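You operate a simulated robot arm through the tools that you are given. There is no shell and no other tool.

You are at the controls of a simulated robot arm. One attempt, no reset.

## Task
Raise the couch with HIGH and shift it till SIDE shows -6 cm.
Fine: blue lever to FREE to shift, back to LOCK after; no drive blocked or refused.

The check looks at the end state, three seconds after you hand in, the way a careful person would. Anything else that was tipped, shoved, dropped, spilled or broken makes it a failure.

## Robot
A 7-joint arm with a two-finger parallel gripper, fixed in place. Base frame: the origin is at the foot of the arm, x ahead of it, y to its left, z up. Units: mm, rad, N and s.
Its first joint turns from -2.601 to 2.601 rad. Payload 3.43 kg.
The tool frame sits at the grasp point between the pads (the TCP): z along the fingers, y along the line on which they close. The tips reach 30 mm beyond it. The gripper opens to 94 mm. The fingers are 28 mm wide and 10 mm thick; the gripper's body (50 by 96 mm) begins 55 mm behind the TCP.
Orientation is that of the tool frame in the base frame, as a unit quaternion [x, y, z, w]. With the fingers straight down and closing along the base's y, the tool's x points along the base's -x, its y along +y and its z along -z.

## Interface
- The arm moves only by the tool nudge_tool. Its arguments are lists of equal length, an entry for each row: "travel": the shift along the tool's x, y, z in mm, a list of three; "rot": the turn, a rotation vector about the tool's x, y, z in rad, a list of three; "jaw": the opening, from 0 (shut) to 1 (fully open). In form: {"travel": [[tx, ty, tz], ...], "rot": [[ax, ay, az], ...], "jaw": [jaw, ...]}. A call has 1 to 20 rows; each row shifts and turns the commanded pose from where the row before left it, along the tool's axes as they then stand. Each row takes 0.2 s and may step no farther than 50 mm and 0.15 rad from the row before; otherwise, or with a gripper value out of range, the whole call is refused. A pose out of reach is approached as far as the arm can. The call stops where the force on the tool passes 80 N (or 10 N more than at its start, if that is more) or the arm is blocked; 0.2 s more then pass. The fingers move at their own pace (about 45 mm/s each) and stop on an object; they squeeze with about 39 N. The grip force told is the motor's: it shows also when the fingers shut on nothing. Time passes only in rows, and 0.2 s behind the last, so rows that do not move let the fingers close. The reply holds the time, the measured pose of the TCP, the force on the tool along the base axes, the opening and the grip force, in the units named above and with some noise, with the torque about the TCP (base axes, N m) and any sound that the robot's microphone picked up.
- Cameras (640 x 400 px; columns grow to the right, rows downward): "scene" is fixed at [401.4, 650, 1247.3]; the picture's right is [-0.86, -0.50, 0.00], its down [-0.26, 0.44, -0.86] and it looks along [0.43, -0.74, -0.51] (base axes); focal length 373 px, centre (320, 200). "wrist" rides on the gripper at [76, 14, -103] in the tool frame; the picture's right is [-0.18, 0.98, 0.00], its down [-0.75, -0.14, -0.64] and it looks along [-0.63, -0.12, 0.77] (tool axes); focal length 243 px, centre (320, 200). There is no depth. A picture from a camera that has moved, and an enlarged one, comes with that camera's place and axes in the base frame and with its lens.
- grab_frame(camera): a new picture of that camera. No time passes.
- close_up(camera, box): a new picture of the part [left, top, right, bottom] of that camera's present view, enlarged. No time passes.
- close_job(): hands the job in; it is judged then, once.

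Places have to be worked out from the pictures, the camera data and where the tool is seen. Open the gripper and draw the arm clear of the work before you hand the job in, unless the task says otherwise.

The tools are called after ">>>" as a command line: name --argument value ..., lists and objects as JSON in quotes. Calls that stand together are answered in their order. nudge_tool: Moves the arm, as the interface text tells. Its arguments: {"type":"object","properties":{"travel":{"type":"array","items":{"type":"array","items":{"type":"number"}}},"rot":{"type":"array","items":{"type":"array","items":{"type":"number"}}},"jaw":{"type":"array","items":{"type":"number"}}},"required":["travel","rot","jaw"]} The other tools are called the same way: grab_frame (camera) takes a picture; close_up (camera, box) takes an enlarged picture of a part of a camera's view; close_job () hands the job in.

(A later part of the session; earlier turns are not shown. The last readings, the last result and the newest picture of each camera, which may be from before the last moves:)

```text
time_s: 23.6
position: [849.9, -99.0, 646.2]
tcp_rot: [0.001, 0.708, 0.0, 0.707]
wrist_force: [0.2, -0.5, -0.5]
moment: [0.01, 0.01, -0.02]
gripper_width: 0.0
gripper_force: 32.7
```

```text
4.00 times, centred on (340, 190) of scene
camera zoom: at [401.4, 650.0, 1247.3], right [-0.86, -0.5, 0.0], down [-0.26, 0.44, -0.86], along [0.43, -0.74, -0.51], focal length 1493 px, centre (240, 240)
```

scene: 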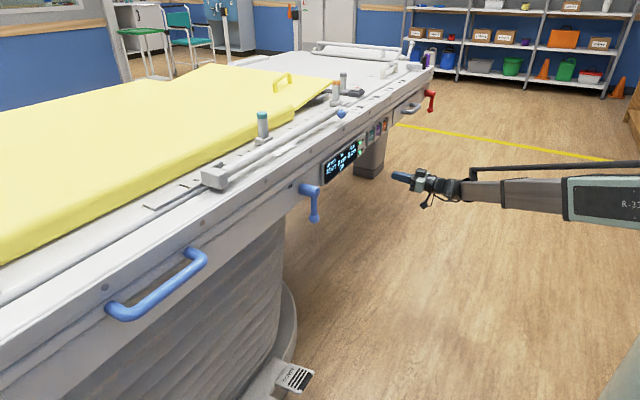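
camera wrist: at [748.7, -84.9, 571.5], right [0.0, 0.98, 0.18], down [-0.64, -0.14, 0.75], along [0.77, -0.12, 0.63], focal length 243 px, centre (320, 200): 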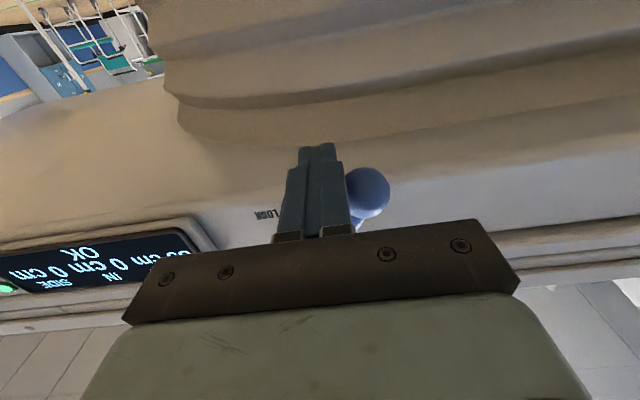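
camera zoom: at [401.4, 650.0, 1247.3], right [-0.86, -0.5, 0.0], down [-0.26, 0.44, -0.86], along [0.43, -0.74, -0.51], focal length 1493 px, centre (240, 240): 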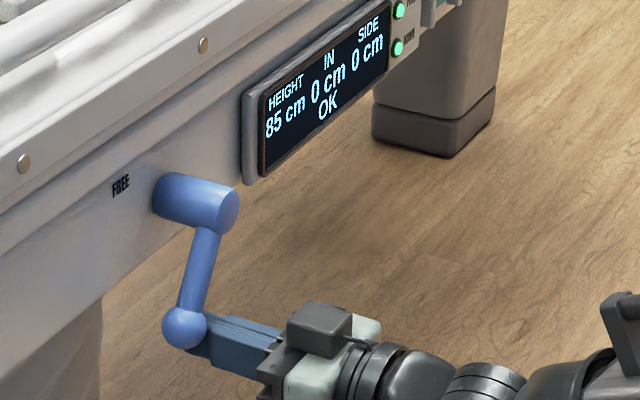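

The lever follows smoothly at low force and is about 28° round. I'll continue along the arc to about 70°.

>>> nudge_tool --travel '[[-2.5, 7.0, 0], [-2.5, 7.0, 0], [-3.7, 6.9, 0], [-3.7, 6.9, 0], [-5, 6.3, 0], [-5, 6.3, 0], [-5.8, 5.5, 0], [-5.8, 5.4, 0]]' --rot '[[0, 0, 0], [0, 0, 0], [0, 0, 0], [0, 0, 0], [0, 0, 0], [0, 0, 0], [0, 0, 0], [0, 0, 0]]' --jaw '[0, 0, 0, 0, 0, 0, 0, 0]'

>>> grab_frame --camera "wrist"

>>> close_up --camera "scene" --box '[260, 140, 420, 240]'

```text
time_s: 25.4
position: [849.6, -71.0, 688.5]
tcp_rot: [-0.002, 0.708, 0.003, 0.706]
wrist_force: [-0.7, 0.3, -1.2]
moment: [-0.02, -0.02, 0.0]
gripper_width: 0.0
gripper_force: 33.1
out of reach, approached as far as the arm can: row 5, 6, 7, 8
```

```text
taken
camera wrist: at [746.6, -56.3, 612.2], right [-0.01, 0.98, 0.19], down [-0.64, -0.15, 0.76], along [0.77, -0.11, 0.63], focal length 243 px, centre (320, 200)
```

wrist: 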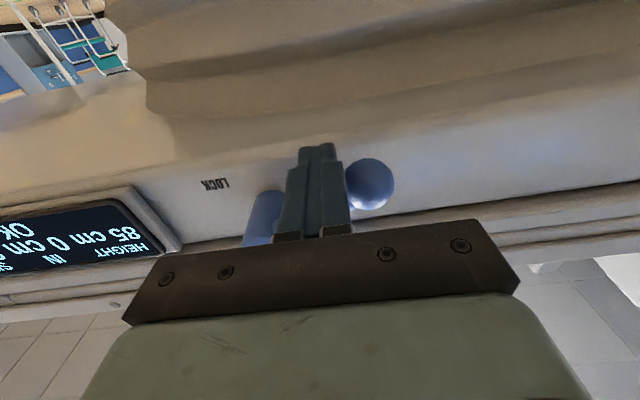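

```text
4.00 times, centred on (340, 190) of scene
camera zoom: at [401.4, 650.0, 1247.3], right [-0.86, -0.5, 0.0], down [-0.26, 0.44, -0.86], along [0.43, -0.74, -0.51], focal length 1493 px, centre (240, 240)
```

zoom: 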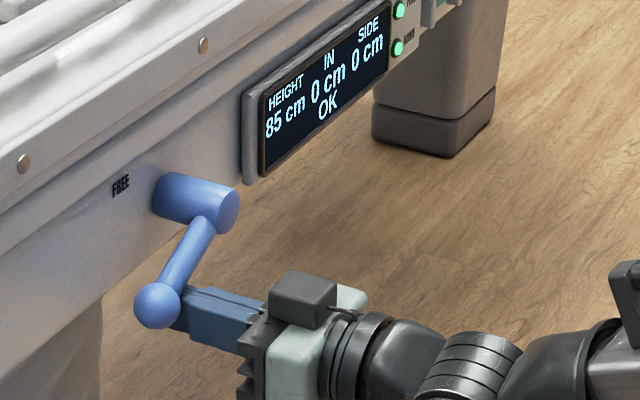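

The arm hit a reach limit for a level tool here, and the lever is at about 67°. I'll tip the tool about 30° nose-down so the wrist folds less, drop slightly, and come under the ball.

>>> nudge_tool --travel '[[5, -3, 0], [3, 0, 0], [3, 0, 0], [0, 0, 0], [0, 0, 0]]' --rot '[[0, 0, 0], [0, 0.13, 0], [0, 0.13, 0], [0, 0.13, 0], [0, 0.13, 0]]' --jaw '[0, 0, 0, 0, 0]'

>>> grab_frame --camera "wrist"

>>> close_up --camera "scene" --box '[260, 140, 420, 240]'

```text
time_s: 26.6
position: [851.6, -65.8, 677.7]
tcp_rot: [-0.006, 0.833, 0.016, 0.553]
wrist_force: [-0.2, 0.2, 0.0]
moment: [0.0, -0.02, -0.03]
gripper_width: 0.0
gripper_force: 33.1
out of reach, approached as far as the arm can: row 5
```

```text
taken
camera wrist: at [727.3, -54.6, 647.5], right [0.04, 0.98, 0.19], down [-0.3, -0.17, 0.94], along [0.95, -0.1, 0.28], focal length 243 px, centre (320, 200)
```

wrist: 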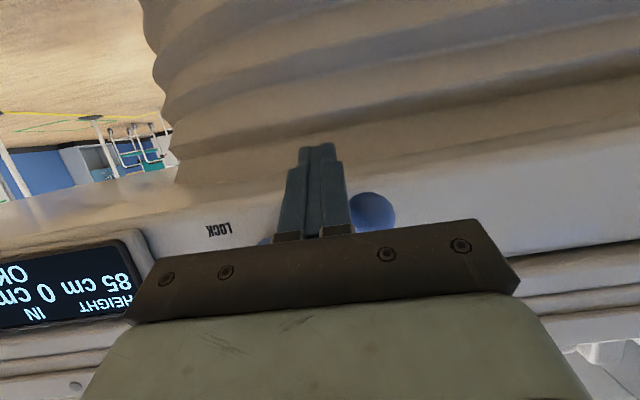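

```text
4.00 times, centred on (340, 190) of scene
camera zoom: at [401.4, 650.0, 1247.3], right [-0.86, -0.5, 0.0], down [-0.26, 0.44, -0.86], along [0.43, -0.74, -0.51], focal length 1493 px, centre (240, 240)
```

zoom: 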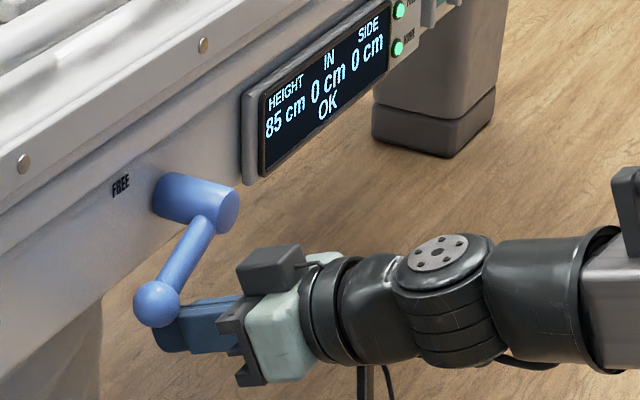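

The level-ish posture is still at its limit, so I'll tip the tool down to about 45°, which worked well before. The lever stays put at about 67° meanwhile.

>>> nudge_tool --travel '[[0, 0, 0], [0, 0, 0], [0, 0, 0]]' --rot '[[0, 0.128, 0], [0, 0.128, 0], [0, 0.128, 0]]' --jaw '[0, 0, 0]'

>>> grab_frame --camera "wrist"

>>> close_up --camera "scene" --box '[260, 140, 420, 240]'

```text
time_s: 27.4
position: [851.3, -63.3, 678.8]
tcp_rot: [-0.017, 0.913, 0.018, 0.408]
wrist_force: [0.0, -0.5, 0.9]
moment: [-0.02, 0.01, -0.01]
gripper_width: 0.0
gripper_force: 33.5
out of reach, approached as far as the arm can: row 1
```

```text
taken
camera wrist: at [724.5, -54.2, 690.1], right [0.08, 0.98, 0.16], down [0.03, -0.16, 0.99], along [1.0, -0.07, -0.04], focal length 243 px, centre (320, 200)
```

wrist: 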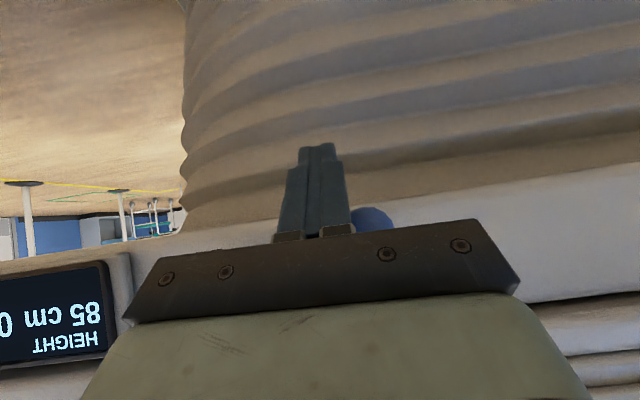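

```text
4.00 times, centred on (340, 190) of scene
camera zoom: at [401.4, 650.0, 1247.3], right [-0.86, -0.5, 0.0], down [-0.26, 0.44, -0.86], along [0.43, -0.74, -0.51], focal length 1493 px, centre (240, 240)
```

zoom: 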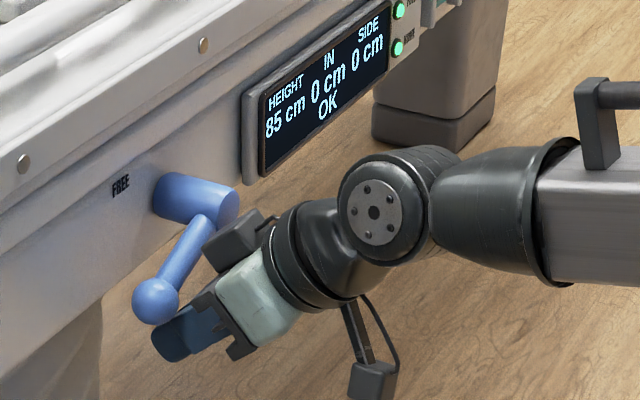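

The fingers are now beside and slightly below the ball, at about 48° pitch and clear of the lever barrel. I'll drop 6 mm and slide +y under the ball.

>>> nudge_tool --travel '[[4.4, 0, 4.0], [0, 8, 0], [0, 8, 0], [0, 6, 0]]' --rot '[[0, 0, 0], [0, 0, 0], [0, 0, 0], [0, 0, 0]]' --jaw '[0, 0, 0, 0]'

>>> grab_frame --camera "wrist"

>>> close_up --camera "scene" --box '[260, 140, 420, 240]'

```text
time_s: 28.4
position: [850.3, -41.1, 672.1]
tcp_rot: [-0.017, 0.913, 0.019, 0.408]
wrist_force: [0.3, 0.2, 0.3]
moment: [0.0, 0.0, 0.0]
gripper_width: 0.0
gripper_force: 33.3
```

```text
taken
camera wrist: at [722.4, -32.6, 683.7], right [0.08, 0.98, 0.16], down [0.03, -0.16, 0.99], along [1.0, -0.07, -0.04], focal length 243 px, centre (320, 200)
```

wrist: 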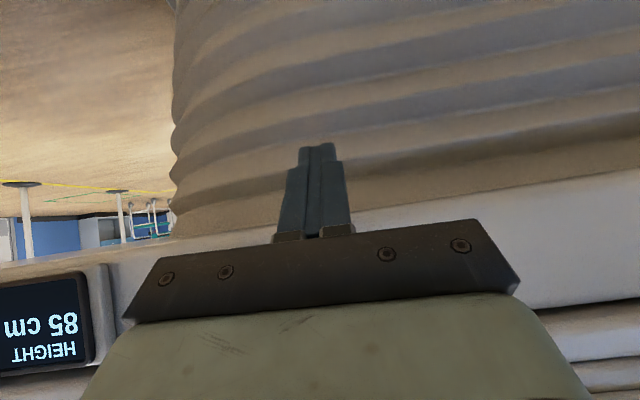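

```text
4.00 times, centred on (340, 190) of scene
camera zoom: at [401.4, 650.0, 1247.3], right [-0.86, -0.5, 0.0], down [-0.26, 0.44, -0.86], along [0.43, -0.74, -0.51], focal length 1493 px, centre (240, 240)
```

zoom: 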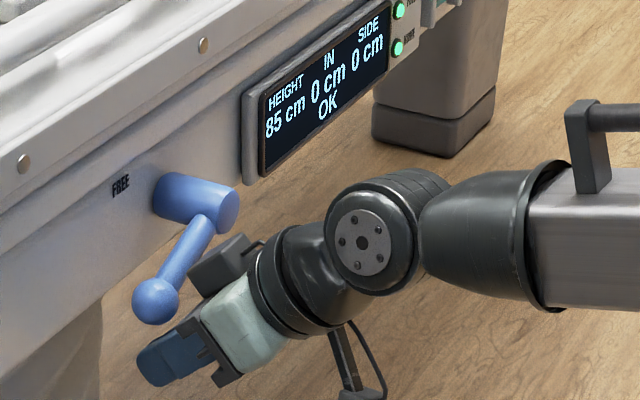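

The fingers are under the ball, so I'll lift in small steps to raise the lever toward FREE.

>>> nudge_tool --travel '[[-3.7, 0.5, -3.35], [-3.7, 0.5, -3.35], [-3.7, 0.5, -3.35], [-3.7, 0.5, -3.35], [-3.7, 0.5, -3.35], [-3.7, 0.5, -3.35]]' --rot '[[0, 0, 0], [0, 0, 0], [0, 0, 0], [0, 0, 0], [0, 0, 0], [0, 0, 0]]' --jaw '[0, 0, 0, 0, 0, 0]'

>>> close_up --camera "scene" --box '[260, 140, 420, 240]'

```text
time_s: 29.8
position: [849.8, -39.8, 702.3]
tcp_rot: [-0.016, 0.912, 0.018, 0.409]
wrist_force: [0.1, -0.3, -0.3]
moment: [0.02, 0.0, -0.01]
gripper_width: 0.0
gripper_force: 33.4
```

```text
4.00 times, centred on (340, 190) of scene
camera zoom: at [401.4, 650.0, 1247.3], right [-0.86, -0.5, 0.0], down [-0.26, 0.44, -0.86], along [0.43, -0.74, -0.51], focal length 1493 px, centre (240, 240)
```

zoom: 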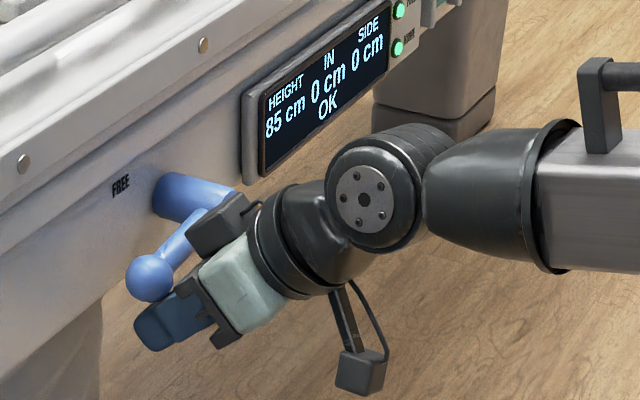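

The lever is at about 81° and rising with low force. I'll continue up in small steps.

>>> nudge_tool --travel '[[-2.96, 0.3, -2.68], [-2.96, 0.3, -2.68], [-2.96, 0.3, -2.68]]' --rot '[[0, 0, 0], [0, 0, 0], [0, 0, 0]]' --jaw '[0, 0, 0]'

>>> close_up --camera "scene" --box '[260, 140, 420, 240]'

```text
time_s: 30.6
position: [849.8, -38.4, 715.2]
tcp_rot: [-0.017, 0.913, 0.018, 0.408]
wrist_force: [-0.1, -0.3, -1.0]
moment: [-0.02, 0.02, 0.01]
gripper_width: 0.0
gripper_force: 33.2
```

```text
4.00 times, centred on (340, 190) of scene
camera zoom: at [401.4, 650.0, 1247.3], right [-0.86, -0.5, 0.0], down [-0.26, 0.44, -0.86], along [0.43, -0.74, -0.51], focal length 1493 px, centre (240, 240)
```

zoom: 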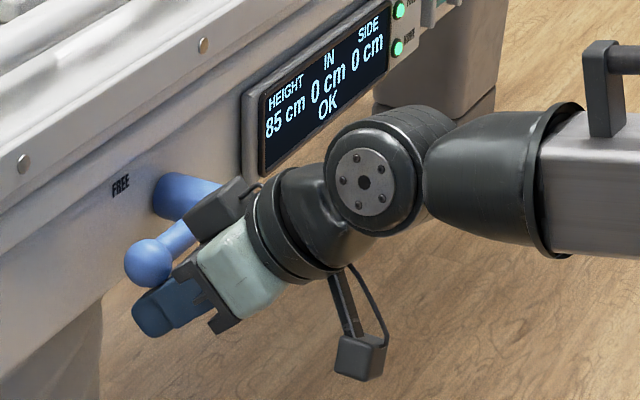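

The lever looks close to horizontal now, ball z≈738. I'll ease a few mm further to see if there's an end stop.

>>> nudge_tool --travel '[[-1.48, 0, -1.34], [-1.48, 0, -1.34]]' --rot '[[0, 0, 0], [0, 0, 0]]' --jaw '[0, 0, 0]'

>>> close_up --camera "scene" --box '[260, 140, 420, 240]'

```text
refused: the lists must be of equal length
```

```text
4.00 times, centred on (340, 190) of scene
camera zoom: at [401.4, 650.0, 1247.3], right [-0.86, -0.5, 0.0], down [-0.26, 0.44, -0.86], along [0.43, -0.74, -0.51], focal length 1493 px, centre (240, 240)
```

zoom: 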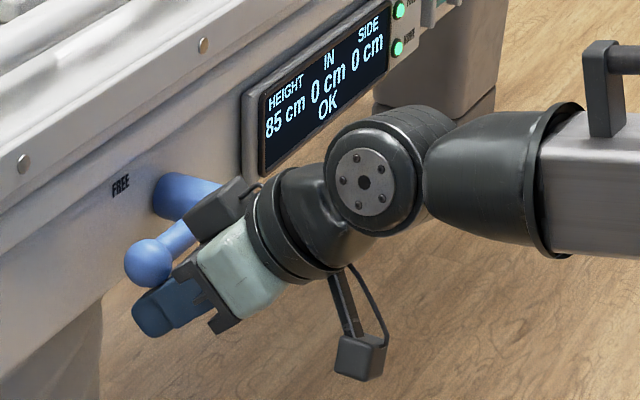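

The call was refused because my list lengths didn't match. I'll repeat it correctly.

>>> nudge_tool --travel '[[-1.48, 0, -1.34], [-1.48, 0, -1.34]]' --rot '[[0, 0, 0], [0, 0, 0]]' --jaw '[0, 0]'

>>> close_up --camera "scene" --box '[260, 140, 420, 240]'

```text
time_s: 31.2
position: [850.0, -37.9, 715.8]
tcp_rot: [-0.017, 0.914, 0.018, 0.405]
wrist_force: [-9.0, 4.2, -25.0]
moment: [-0.14, 0.01, 0.09]
gripper_width: 0.0
gripper_force: 32.9
```

```text
4.00 times, centred on (340, 190) of scene
camera zoom: at [401.4, 650.0, 1247.3], right [-0.86, -0.5, 0.0], down [-0.26, 0.44, -0.86], along [0.43, -0.74, -0.51], focal length 1493 px, centre (240, 240)
```

zoom: 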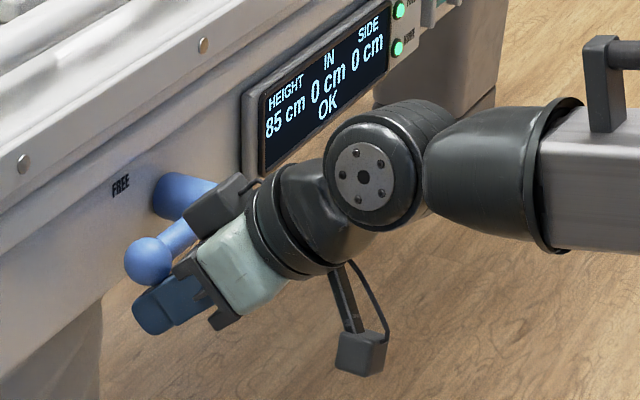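

The force jumped to 25 N with no more movement, so the lever is against its FREE stop. I'll back off downward, then away from the panel, and check it.

>>> nudge_tool --travel '[[7.4, 0, 6.7], [7.4, 0, 6.7], [7.4, 0, 6.7], [7.4, 0, 6.7], [10, 0, -11.1], [10, 0, -11.1], [10, 0, -11.1], [10, 0, -11.1], [10, 0, -11.1]]' --rot '[[0, 0, 0], [0, 0, 0], [0, 0, 0], [0, 0, 0], [0, 0, 0], [0, 0, 0], [0, 0, 0], [0, 0, 0], [0, 0, 0]]' --jaw '[0, 0, 0, 0, 0, 0, 0, 0, 0]'

>>> grab_frame --camera "wrist"

>>> grab_frame --camera "scene"

>>> close_up --camera "scene" --box '[260, 140, 420, 240]'

>>> close_up --camera "scene" --box '[80, 220, 240, 340]'

```text
time_s: 33.2
position: [774.0, -42.5, 678.8]
tcp_rot: [-0.016, 0.912, 0.018, 0.409]
wrist_force: [0.0, -1.0, -0.3]
moment: [-0.03, -0.01, -0.01]
gripper_width: 0.0
gripper_force: 33.3
```

```text
taken
camera wrist: at [647.1, -33.4, 690.5], right [0.08, 0.98, 0.16], down [0.03, -0.16, 0.99], along [1.0, -0.07, -0.04], focal length 243 px, centre (320, 200)
```

wrist: 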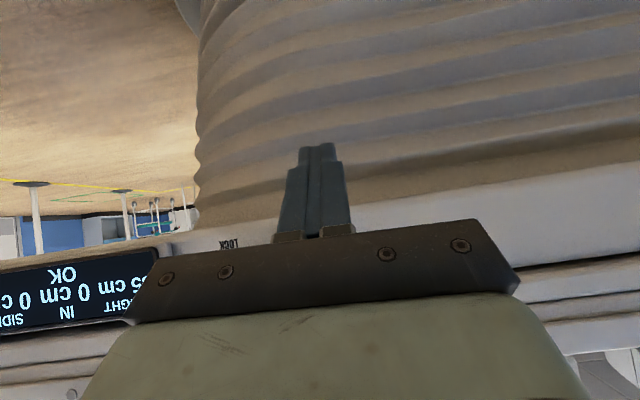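

```text
taken
```

scene: 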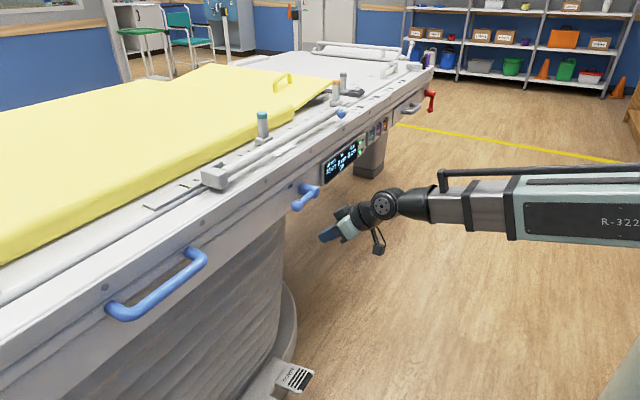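

```text
4.00 times, centred on (340, 190) of scene
camera zoom: at [401.4, 650.0, 1247.3], right [-0.86, -0.5, 0.0], down [-0.26, 0.44, -0.86], along [0.43, -0.74, -0.51], focal length 1493 px, centre (240, 240)
```

zoom: 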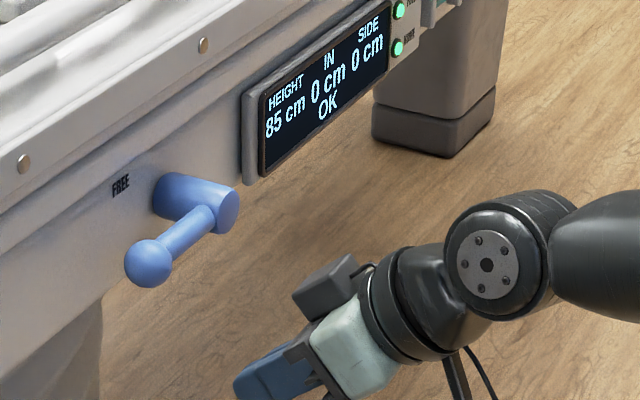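

```text
3.33 times, centred on (160, 280) of scene
camera zoom: at [401.4, 650.0, 1247.3], right [-0.86, -0.5, 0.0], down [-0.26, 0.44, -0.86], along [0.43, -0.74, -0.51], focal length 1244 px, centre (853, -67)
```

zoom: 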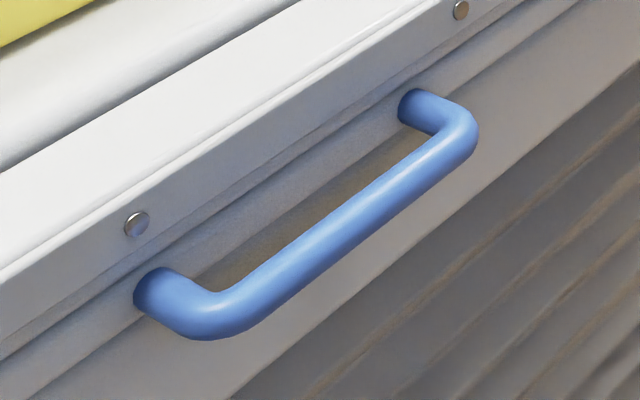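

The lever stays at FREE (horizontal). I'll carry the tool along the front, clear of the couch, toward the blue handle at about (858,377,795).

>>> nudge_tool --travel '[[-6.5, 38.3, -7.7], [-6.5, 38.3, -7.7], [-6.5, 38.3, -7.7], [-6.5, 38.3, -7.7], [-6.5, 38.3, -7.7], [-6.5, 38.3, -7.7], [-6.5, 38.3, -7.7], [-6.5, 38.3, -7.7], [-6.5, 38.3, -7.7], [-6.5, 38.3, -7.7], [-6.5, 38.3, -7.7]]' --rot '[[0, 0, 0], [0, 0, 0], [0, 0, 0], [0, 0, 0], [0, 0, 0], [0, 0, 0], [0, 0, 0], [0, 0, 0], [0, 0, 0], [0, 0, 0], [0, 0, 0]]' --jaw '[0, 0, 0, 0, 0, 0, 0, 0, 0, 0, 0]'

>>> grab_frame --camera "wrist"

>>> grab_frame --camera "scene"

```text
time_s: 35.6
position: [739.1, 375.5, 795.4]
tcp_rot: [-0.016, 0.912, 0.017, 0.409]
wrist_force: [-0.2, 0.2, -0.6]
moment: [0.0, 0.01, 0.01]
gripper_width: 0.1
gripper_force: 33.3
```

```text
taken
camera wrist: at [611.9, 385.5, 806.4], right [0.08, 0.98, 0.16], down [0.03, -0.16, 0.99], along [1.0, -0.07, -0.04], focal length 243 px, centre (320, 200)
```

wrist: 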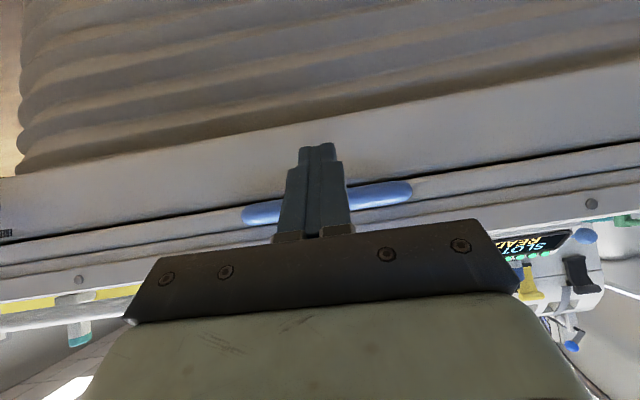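

```text
taken
```

scene: 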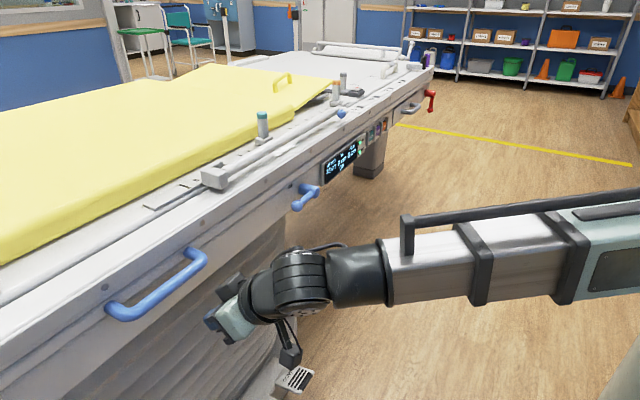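

The handle bar triangulates to about (855,375,799), roughly 17 mm thick and 170 mm long along y. I'll pitch the tool up to about 75° and roll it 90° so the fingers can close above and below the bar, staying 100 mm away from it.

>>> nudge_tool --travel '[[0, 0, 0], [0, 0, 0], [0, 0, 0], [0, 0, 0], [0, 0, 0], [0, 0, 0], [0, 0, 0], [0, 0, 0], [0, 0, 0], [0, 0, 0], [0, 0, 0], [0, 0, 0], [0, 0, 0], [0, 0, 0], [0, 0, 0]]' --rot '[[0, -0.1165, 0], [0, -0.1165, 0], [0, -0.1165, 0], [0, -0.1165, 0], [0, 0, 0.1428], [0, 0, 0.1428], [0, 0, 0.1428], [0, 0, 0.1428], [0, 0, 0.1428], [0, 0, 0.1428], [0, 0, 0.1428], [0, 0, 0.1428], [0, 0, 0.1428], [0, 0, 0.1428], [0, 0, 0.1428]]' --jaw '[0, 0, 0, 0, 0, 0, 0, 0, 0, 0, 0, 0.1, 0.2, 0.3, 0.35]'

>>> grab_frame --camera "wrist"

>>> grab_frame --camera "scene"

```text
time_s: 38.8
position: [752.0, 375.2, 826.8]
tcp_rot: [0.554, 0.583, 0.434, 0.406]
wrist_force: [-0.2, 0.5, -0.6]
moment: [0.01, 0.02, 0.02]
gripper_width: 32.9
gripper_force: 0.1
out of reach, approached as far as the arm can: row 14, 15
```

```text
taken
camera wrist: at [654.2, 446.1, 871.8], right [0.3, -0.18, 0.94], down [-0.61, -0.79, 0.05], along [0.73, -0.59, -0.34], focal length 243 px, centre (320, 200)
```

wrist: 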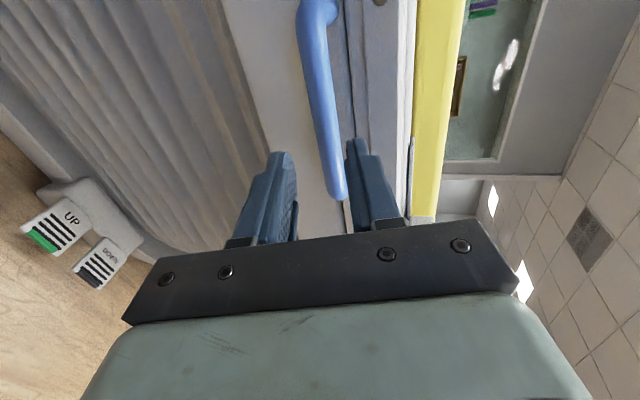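

```text
taken
```

scene: 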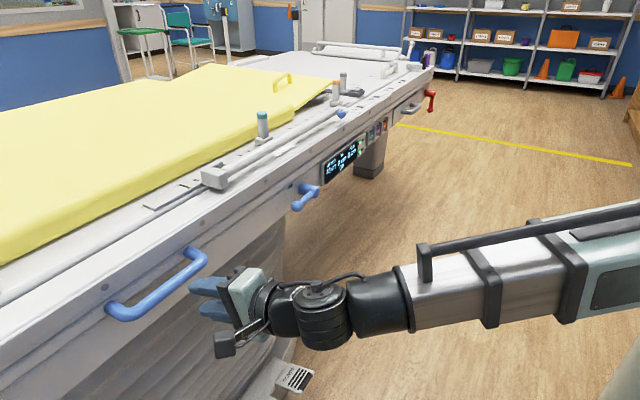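

The arm got close to the planned attitude: fingers about 17° nose-down, closing nearly vertically. The bar lies almost straight ahead, so I'll advance about 60 mm along the tool axis and check the alignment.

>>> nudge_tool --travel '[[-1.5, 1, 20], [-1.5, 1, 20], [-1.5, 1, 20]]' --rot '[[0, 0, 0], [0, 0, 0], [0, 0, 0]]' --jaw '[0.37, 0.37, 0.37]'

>>> grab_frame --camera "wrist"

>>> close_up --camera "scene" --box '[80, 220, 280, 350]'

```text
time_s: 39.6
position: [817.3, 371.6, 834.0]
tcp_rot: [0.554, 0.572, 0.442, 0.414]
wrist_force: [-0.7, -0.3, 1.4]
moment: [0.0, 0.03, -0.01]
gripper_width: 35.0
gripper_force: 0.1
out of reach, approached as far as the arm can: row 1, 2
```

```text
taken
camera wrist: at [718.8, 441.9, 876.3], right [0.27, -0.19, 0.94], down [-0.62, -0.78, 0.02], along [0.74, -0.59, -0.33], focal length 243 px, centre (320, 200)
```

wrist: 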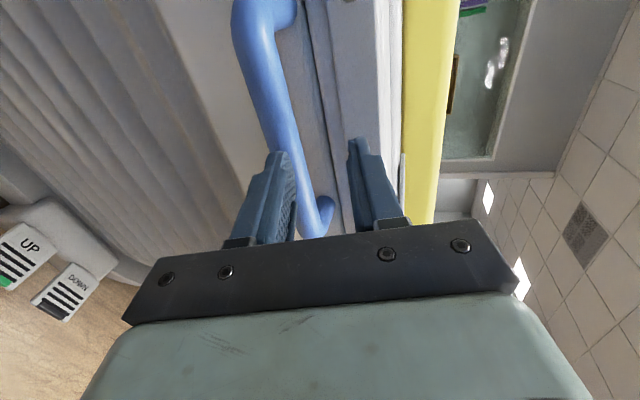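

```text
3.08 times, centred on (180, 285) of scene
camera zoom: at [401.4, 650.0, 1247.3], right [-0.86, -0.5, 0.0], down [-0.26, 0.44, -0.86], along [0.43, -0.74, -0.51], focal length 1148 px, centre (751, -62)
```

zoom: 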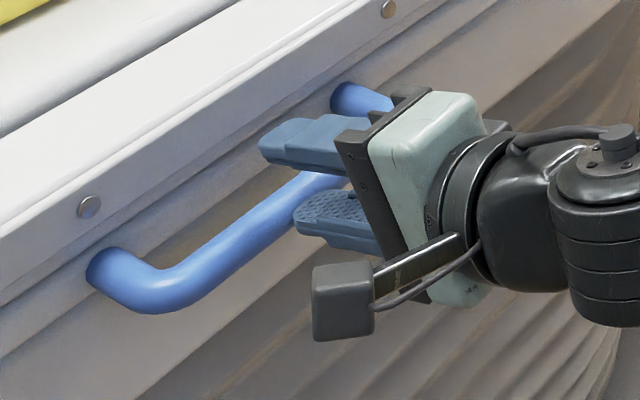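

The arm's limit let the tool drift up to z 834, so the bar is now about 24 mm below the finger axis and 46 mm ahead. I'll move down in the tool frame before going in.

>>> nudge_tool --travel '[[0, -8, -3], [0, -8, 0], [0, -8, 0]]' --rot '[[0, 0, 0], [0, 0, 0], [0, 0, 0]]' --jaw '[0.37, 0.37, 0.37]'

>>> grab_frame --camera "wrist"

>>> close_up --camera "scene" --box '[80, 220, 280, 350]'

```text
time_s: 40.4
position: [811.8, 366.7, 830.4]
tcp_rot: [0.554, 0.573, 0.441, 0.412]
wrist_force: [0.5, 0.2, 0.2]
moment: [0.02, 0.02, -0.01]
gripper_width: 34.6
gripper_force: 0.1
out of reach, approached as far as the arm can: row 1, 2, 3
```

```text
taken
camera wrist: at [714.1, 437.3, 873.3], right [0.28, -0.19, 0.94], down [-0.62, -0.78, 0.03], along [0.74, -0.59, -0.33], focal length 243 px, centre (320, 200)
```

wrist: 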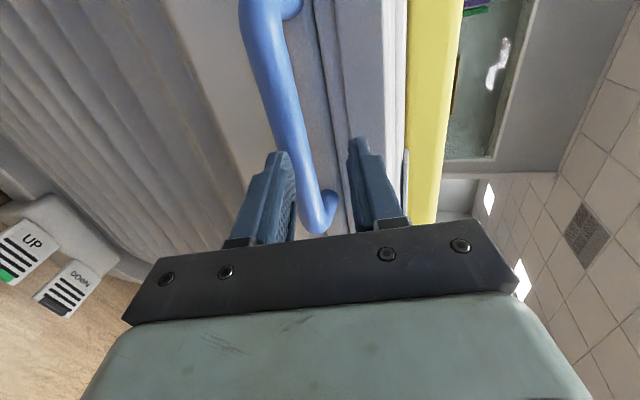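

```text
3.08 times, centred on (180, 285) of scene
camera zoom: at [401.4, 650.0, 1247.3], right [-0.86, -0.5, 0.0], down [-0.26, 0.44, -0.86], along [0.43, -0.74, -0.51], focal length 1148 px, centre (751, -62)
```

zoom: 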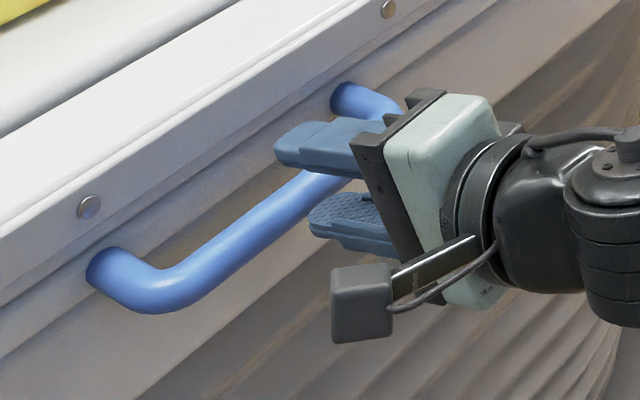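

Moving down at this attitude is outside the joint range. I'll back off slightly and point the tool a bit more downward (about 58° pitch) to free up reach, then try lowering again.

>>> nudge_tool --travel '[[0, 0, -15], [0, 0, -15], [0, 0, 0], [0, 0, 0], [0, 0, 0], [0, -8, 0], [0, -8, 0]]' --rot '[[0, 0, 0], [0, 0, 0], [0.1, 0, 0], [0.1, 0, 0], [0.1, 0, 0], [0, 0, 0], [0, 0, 0]]' --jaw '[0.37, 0.37, 0.37, 0.37, 0.37, 0.37, 0.37]'

>>> grab_frame --camera "wrist"

>>> close_up --camera "scene" --box '[80, 220, 280, 350]'

```text
time_s: 42.0
position: [773.5, 366.1, 825.2]
tcp_rot: [0.608, 0.631, 0.354, 0.327]
wrist_force: [-0.1, 0.1, -0.5]
moment: [-0.01, 0.02, -0.02]
gripper_width: 34.9
gripper_force: 0.0
```

```text
taken
camera wrist: at [691.8, 437.7, 893.1], right [0.53, -0.18, 0.83], down [-0.58, -0.78, 0.21], along [0.61, -0.59, -0.52], focal length 243 px, centre (320, 200)
```

wrist: 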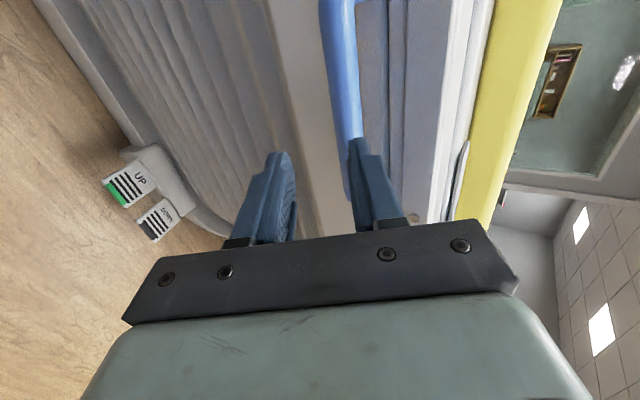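

```text
3.08 times, centred on (180, 285) of scene
camera zoom: at [401.4, 650.0, 1247.3], right [-0.86, -0.5, 0.0], down [-0.26, 0.44, -0.86], along [0.43, -0.74, -0.51], focal length 1148 px, centre (751, -62)
```

zoom: 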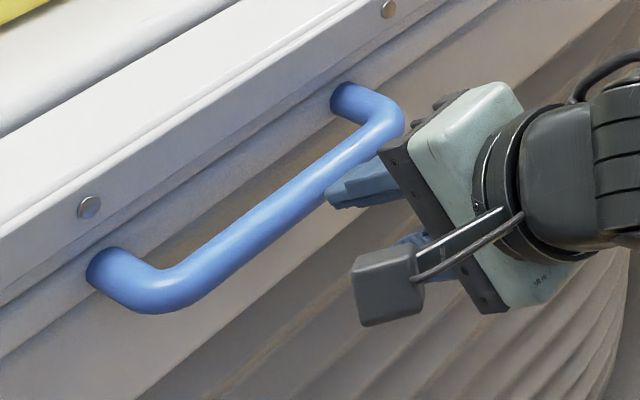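

This attitude (about 58°) is reachable. The bar is now 22 mm toward the upper finger and 83 mm ahead, so I'll shift and advance to just short of it.

>>> nudge_tool --travel '[[2.5, 11, 5], [2.5, 11, 10], [0, 0, 15], [0, 0, 10]]' --rot '[[0, 0, 0], [0, 0, 0], [0, 0, 0], [0, 0, 0]]' --jaw '[0.37, 0.37, 0.37, 0.37]'

>>> grab_frame --camera "wrist"

>>> close_up --camera "scene" --box '[80, 220, 280, 350]'

```text
time_s: 43.0
position: [820.5, 372.7, 823.6]
tcp_rot: [0.609, 0.63, 0.354, 0.327]
wrist_force: [0.4, -0.9, -0.2]
moment: [-0.02, 0.03, -0.03]
gripper_width: 34.6
gripper_force: 0.0
```

```text
taken
camera wrist: at [738.1, 444.0, 891.1], right [0.53, -0.18, 0.83], down [-0.58, -0.79, 0.21], along [0.61, -0.59, -0.52], focal length 243 px, centre (320, 200)
```

wrist: 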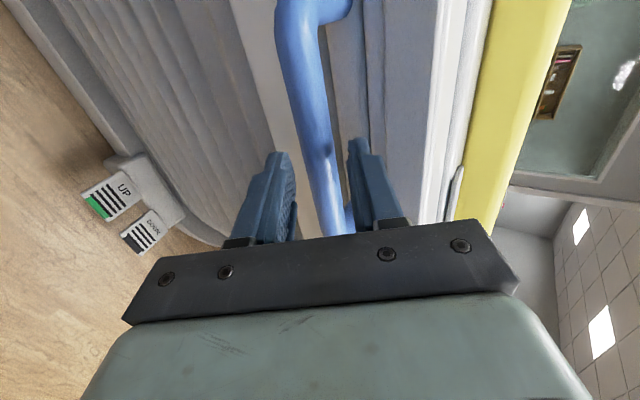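

```text
3.08 times, centred on (180, 285) of scene
camera zoom: at [401.4, 650.0, 1247.3], right [-0.86, -0.5, 0.0], down [-0.26, 0.44, -0.86], along [0.43, -0.74, -0.51], focal length 1148 px, centre (751, -62)
```

zoom: 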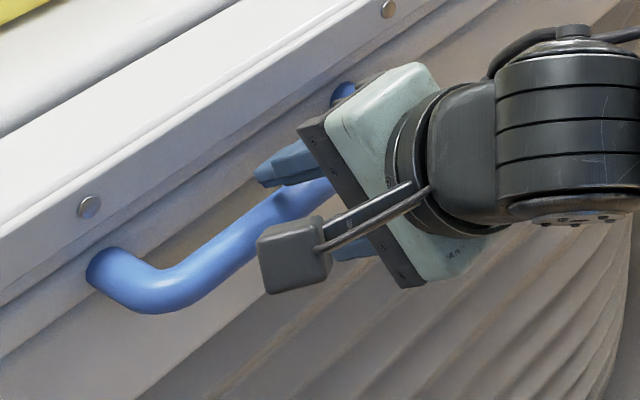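

The bar is centred between the fingers and about 42 mm ahead of the TCP. I'll advance so the pads straddle it.

>>> nudge_tool --travel '[[0, -0.5, 8], [0, -0.5, 8], [0, 0, 6]]' --rot '[[0, 0, 0], [0, 0, 0], [0, 0, 0]]' --jaw '[0.37, 0.37, 0.37]'

>>> grab_frame --camera "wrist"

>>> close_up --camera "scene" --box '[80, 220, 280, 350]'

```text
time_s: 43.8
position: [838.4, 373.6, 809.2]
tcp_rot: [0.608, 0.63, 0.355, 0.327]
wrist_force: [0.7, -0.4, 1.0]
moment: [0.02, 0.02, 0.02]
gripper_width: 34.8
gripper_force: 0.0
```

```text
taken
camera wrist: at [756.8, 445.3, 878.4], right [0.53, -0.18, 0.83], down [-0.58, -0.78, 0.21], along [0.61, -0.59, -0.52], focal length 243 px, centre (320, 200)
```

wrist: 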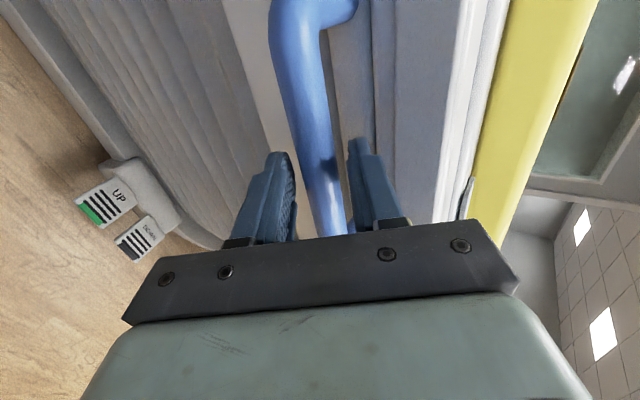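

```text
3.08 times, centred on (180, 285) of scene
camera zoom: at [401.4, 650.0, 1247.3], right [-0.86, -0.5, 0.0], down [-0.26, 0.44, -0.86], along [0.43, -0.74, -0.51], focal length 1148 px, centre (751, -62)
```

zoom: 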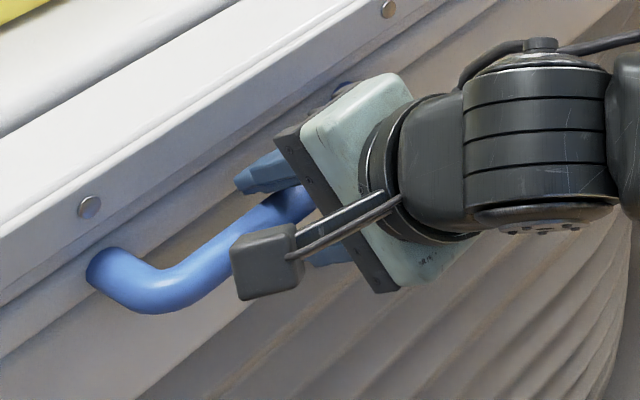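

The fingers are starting to straddle the bar. I'll go 8 mm deeper and then close the jaws on it while holding still.

>>> nudge_tool --travel '[[0, 0, 4], [0, 0, 4], [0, 0, 0], [0, 0, 0], [0, 0, 0], [0, 0, 0]]' --rot '[[0, 0, 0], [0, 0, 0], [0, 0, 0], [0, 0, 0], [0, 0, 0], [0, 0, 0]]' --jaw '[0.37, 0.37, 0.25, 0.1, 0.0, 0.0]'

>>> grab_frame --camera "wrist"

>>> grab_frame --camera "scene"

>>> close_up --camera "scene" --box '[300, 130, 400, 215]'

```text
time_s: 45.2
position: [845.1, 374.1, 805.9]
tcp_rot: [0.609, 0.629, 0.355, 0.327]
wrist_force: [1.0, 1.0, -0.8]
moment: [0.81, 0.03, -0.47]
gripper_width: 21.6
gripper_force: 44.4
```

```text
taken
camera wrist: at [763.1, 445.6, 874.4], right [0.53, -0.18, 0.83], down [-0.58, -0.78, 0.21], along [0.61, -0.59, -0.52], focal length 243 px, centre (320, 200)
```

wrist: 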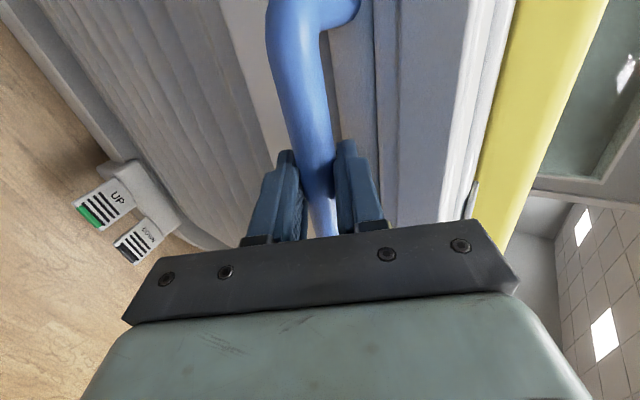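

```text
taken
```

scene: 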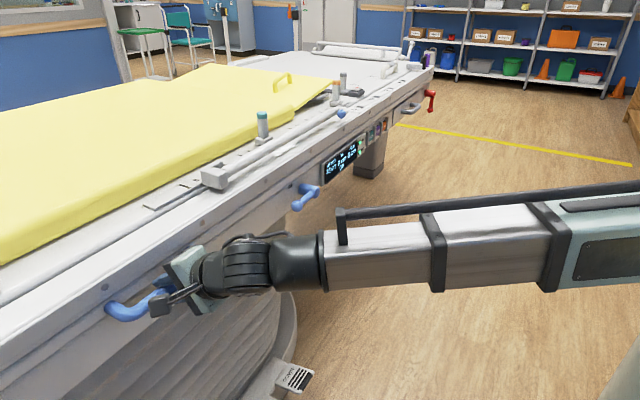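

```text
4.71 times, centred on (350, 172) of scene
camera zoom: at [401.4, 650.0, 1247.3], right [-0.86, -0.5, 0.0], down [-0.26, 0.44, -0.86], along [0.43, -0.74, -0.51], focal length 1756 px, centre (179, 329)
```

zoom: 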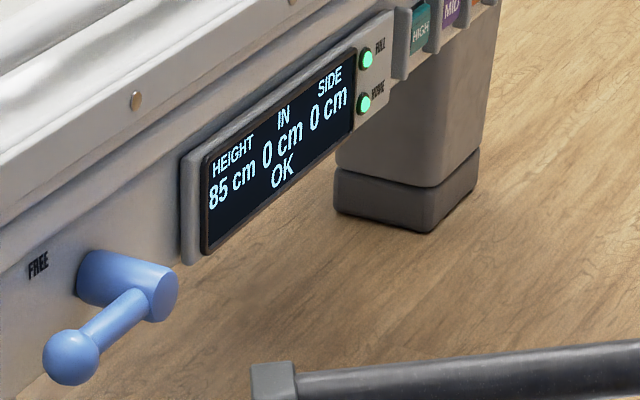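

The bar is gripped at 21.6 mm, and the display still reads SIDE 0. I'll push 15 mm along +x to see which way SIDE counts.

>>> nudge_tool --travel '[[-0.24, 2.68, 4.2], [-0.24, 2.68, 4.2], [-0.24, 2.68, 4.2]]' --rot '[[0, 0, 0], [0, 0, 0], [0, 0, 0]]' --jaw '[0, 0, 0]'

>>> close_up --camera "scene" --box '[300, 130, 400, 215]'

```text
time_s: 46.0
position: [862.3, 375.7, 805.7]
tcp_rot: [0.609, 0.629, 0.356, 0.327]
wrist_force: [5.5, -5.1, 2.9]
moment: [0.36, -0.08, -1.43]
gripper_width: 21.8
gripper_force: 45.0
```

```text
4.71 times, centred on (350, 172) of scene
camera zoom: at [401.4, 650.0, 1247.3], right [-0.86, -0.5, 0.0], down [-0.26, 0.44, -0.86], along [0.43, -0.74, -0.51], focal length 1756 px, centre (179, 329)
```

zoom: 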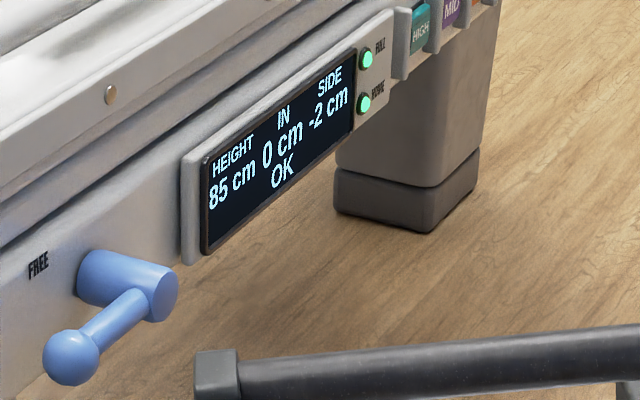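

Pushing +x gives negative SIDE, now -2. The display and lever panel stayed still, so only the top moves. I need to check that the lower finger won't run into the fixed panel before going further.

>>> grab_frame --camera "wrist"

>>> close_up --camera "wrist" --box '[220, 0, 460, 250]'

>>> close_up --camera "scene" --box '[80, 220, 240, 340]'

>>> close_up --camera "scene" --box '[200, 140, 360, 260]'

```text
taken
camera wrist: at [780.3, 445.8, 874.1], right [0.53, -0.18, 0.83], down [-0.58, -0.78, 0.21], along [0.61, -0.6, -0.52], focal length 243 px, centre (320, 200)
```

wrist: 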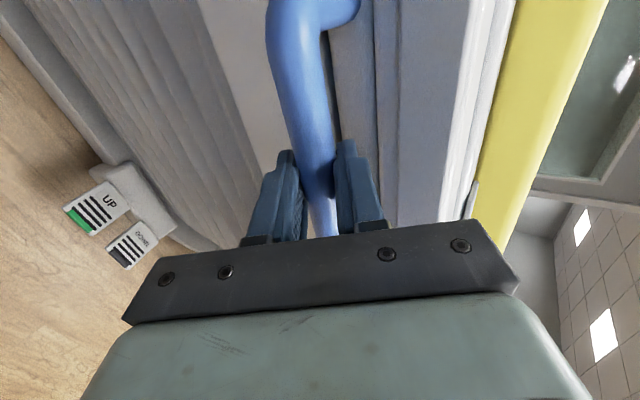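

```text
1.60 times, centred on (340, 125) of wrist
camera zoom: at [780.3, 445.8, 874.1], right [0.53, -0.18, 0.83], down [-0.58, -0.78, 0.21], along [0.61, -0.6, -0.52], focal length 388 px, centre (288, 320)
```

zoom: 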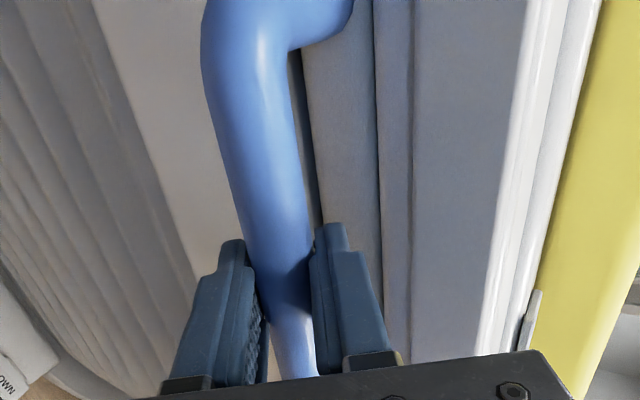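

```text
3.33 times, centred on (160, 280) of scene
camera zoom: at [401.4, 650.0, 1247.3], right [-0.86, -0.5, 0.0], down [-0.26, 0.44, -0.86], along [0.43, -0.74, -0.51], focal length 1244 px, centre (853, -67)
```

zoom: 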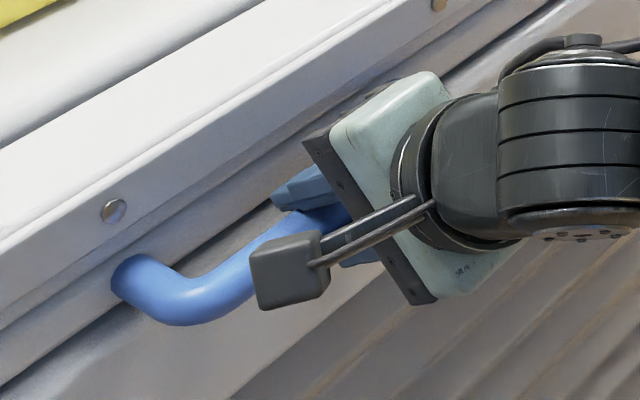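

```text
3.33 times, centred on (280, 200) of scene
camera zoom: at [401.4, 650.0, 1247.3], right [-0.86, -0.5, 0.0], down [-0.26, 0.44, -0.86], along [0.43, -0.74, -0.51], focal length 1244 px, centre (453, 200)
```

zoom: 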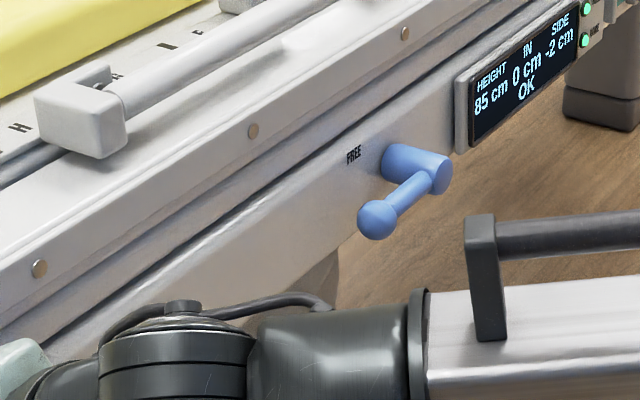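

Going deeper with this grip would drive the lower finger into the fixed panel's ledge. I only need to push, so I'll release, back off, close the fingers, and push the bar's front with the closed tips.

>>> nudge_tool --travel '[[0, 0, 0], [0, 0, 0], [0, 0, -10], [0, 0, -15], [0, 0, -20], [0, 0, 0], [0, 0, 0], [0, 0, 0]]' --rot '[[0, 0, 0], [0, 0, 0], [0, 0, 0], [0, 0, 0], [0, 0, 0], [0, 0, 0], [0, 0, 0], [0, 0, 0]]' --jaw '[0.37, 0.37, 0.37, 0.37, 0.37, 0.1, 0, 0]'

>>> close_up --camera "scene" --box '[300, 130, 400, 215]'

>>> grab_frame --camera "wrist"

>>> close_up --camera "scene" --box '[80, 220, 240, 340]'

```text
time_s: 47.8
position: [823.4, 372.4, 829.2]
tcp_rot: [0.608, 0.63, 0.354, 0.327]
wrist_force: [-0.8, -0.3, 0.3]
moment: [-0.01, 0.01, 0.0]
gripper_width: 0.0
gripper_force: 29.6
```

```text
4.71 times, centred on (350, 172) of scene
camera zoom: at [401.4, 650.0, 1247.3], right [-0.86, -0.5, 0.0], down [-0.26, 0.44, -0.86], along [0.43, -0.74, -0.51], focal length 1756 px, centre (179, 329)
```

zoom: 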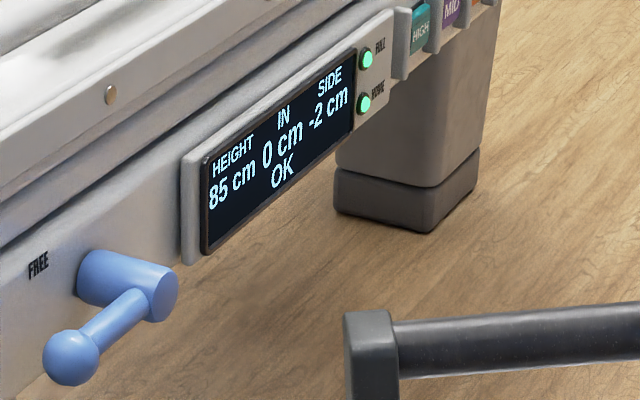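

```text
taken
camera wrist: at [740.5, 443.7, 898.5], right [0.53, -0.18, 0.83], down [-0.58, -0.78, 0.21], along [0.61, -0.59, -0.52], focal length 243 px, centre (320, 200)
```

wrist: 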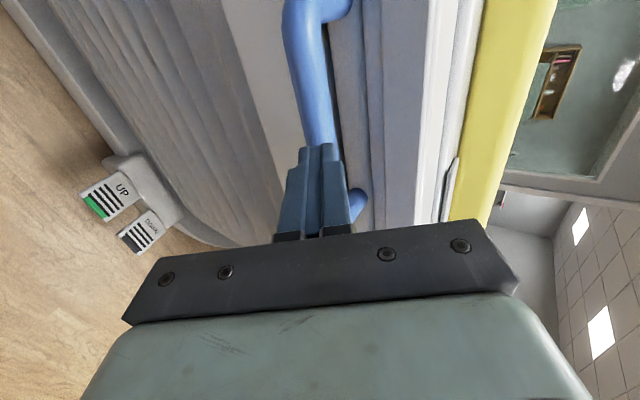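

```text
3.33 times, centred on (160, 280) of scene
camera zoom: at [401.4, 650.0, 1247.3], right [-0.86, -0.5, 0.0], down [-0.26, 0.44, -0.86], along [0.43, -0.74, -0.51], focal length 1244 px, centre (853, -67)
```

zoom: 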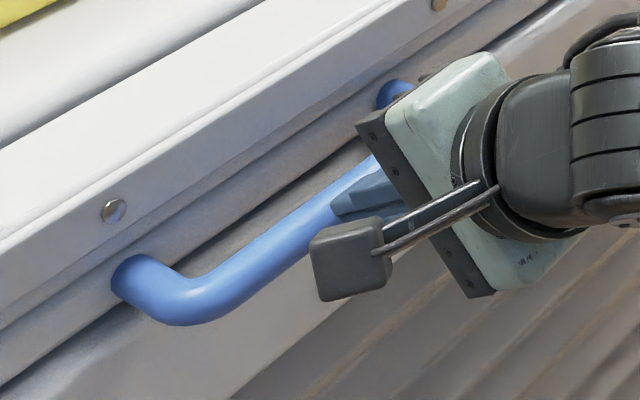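

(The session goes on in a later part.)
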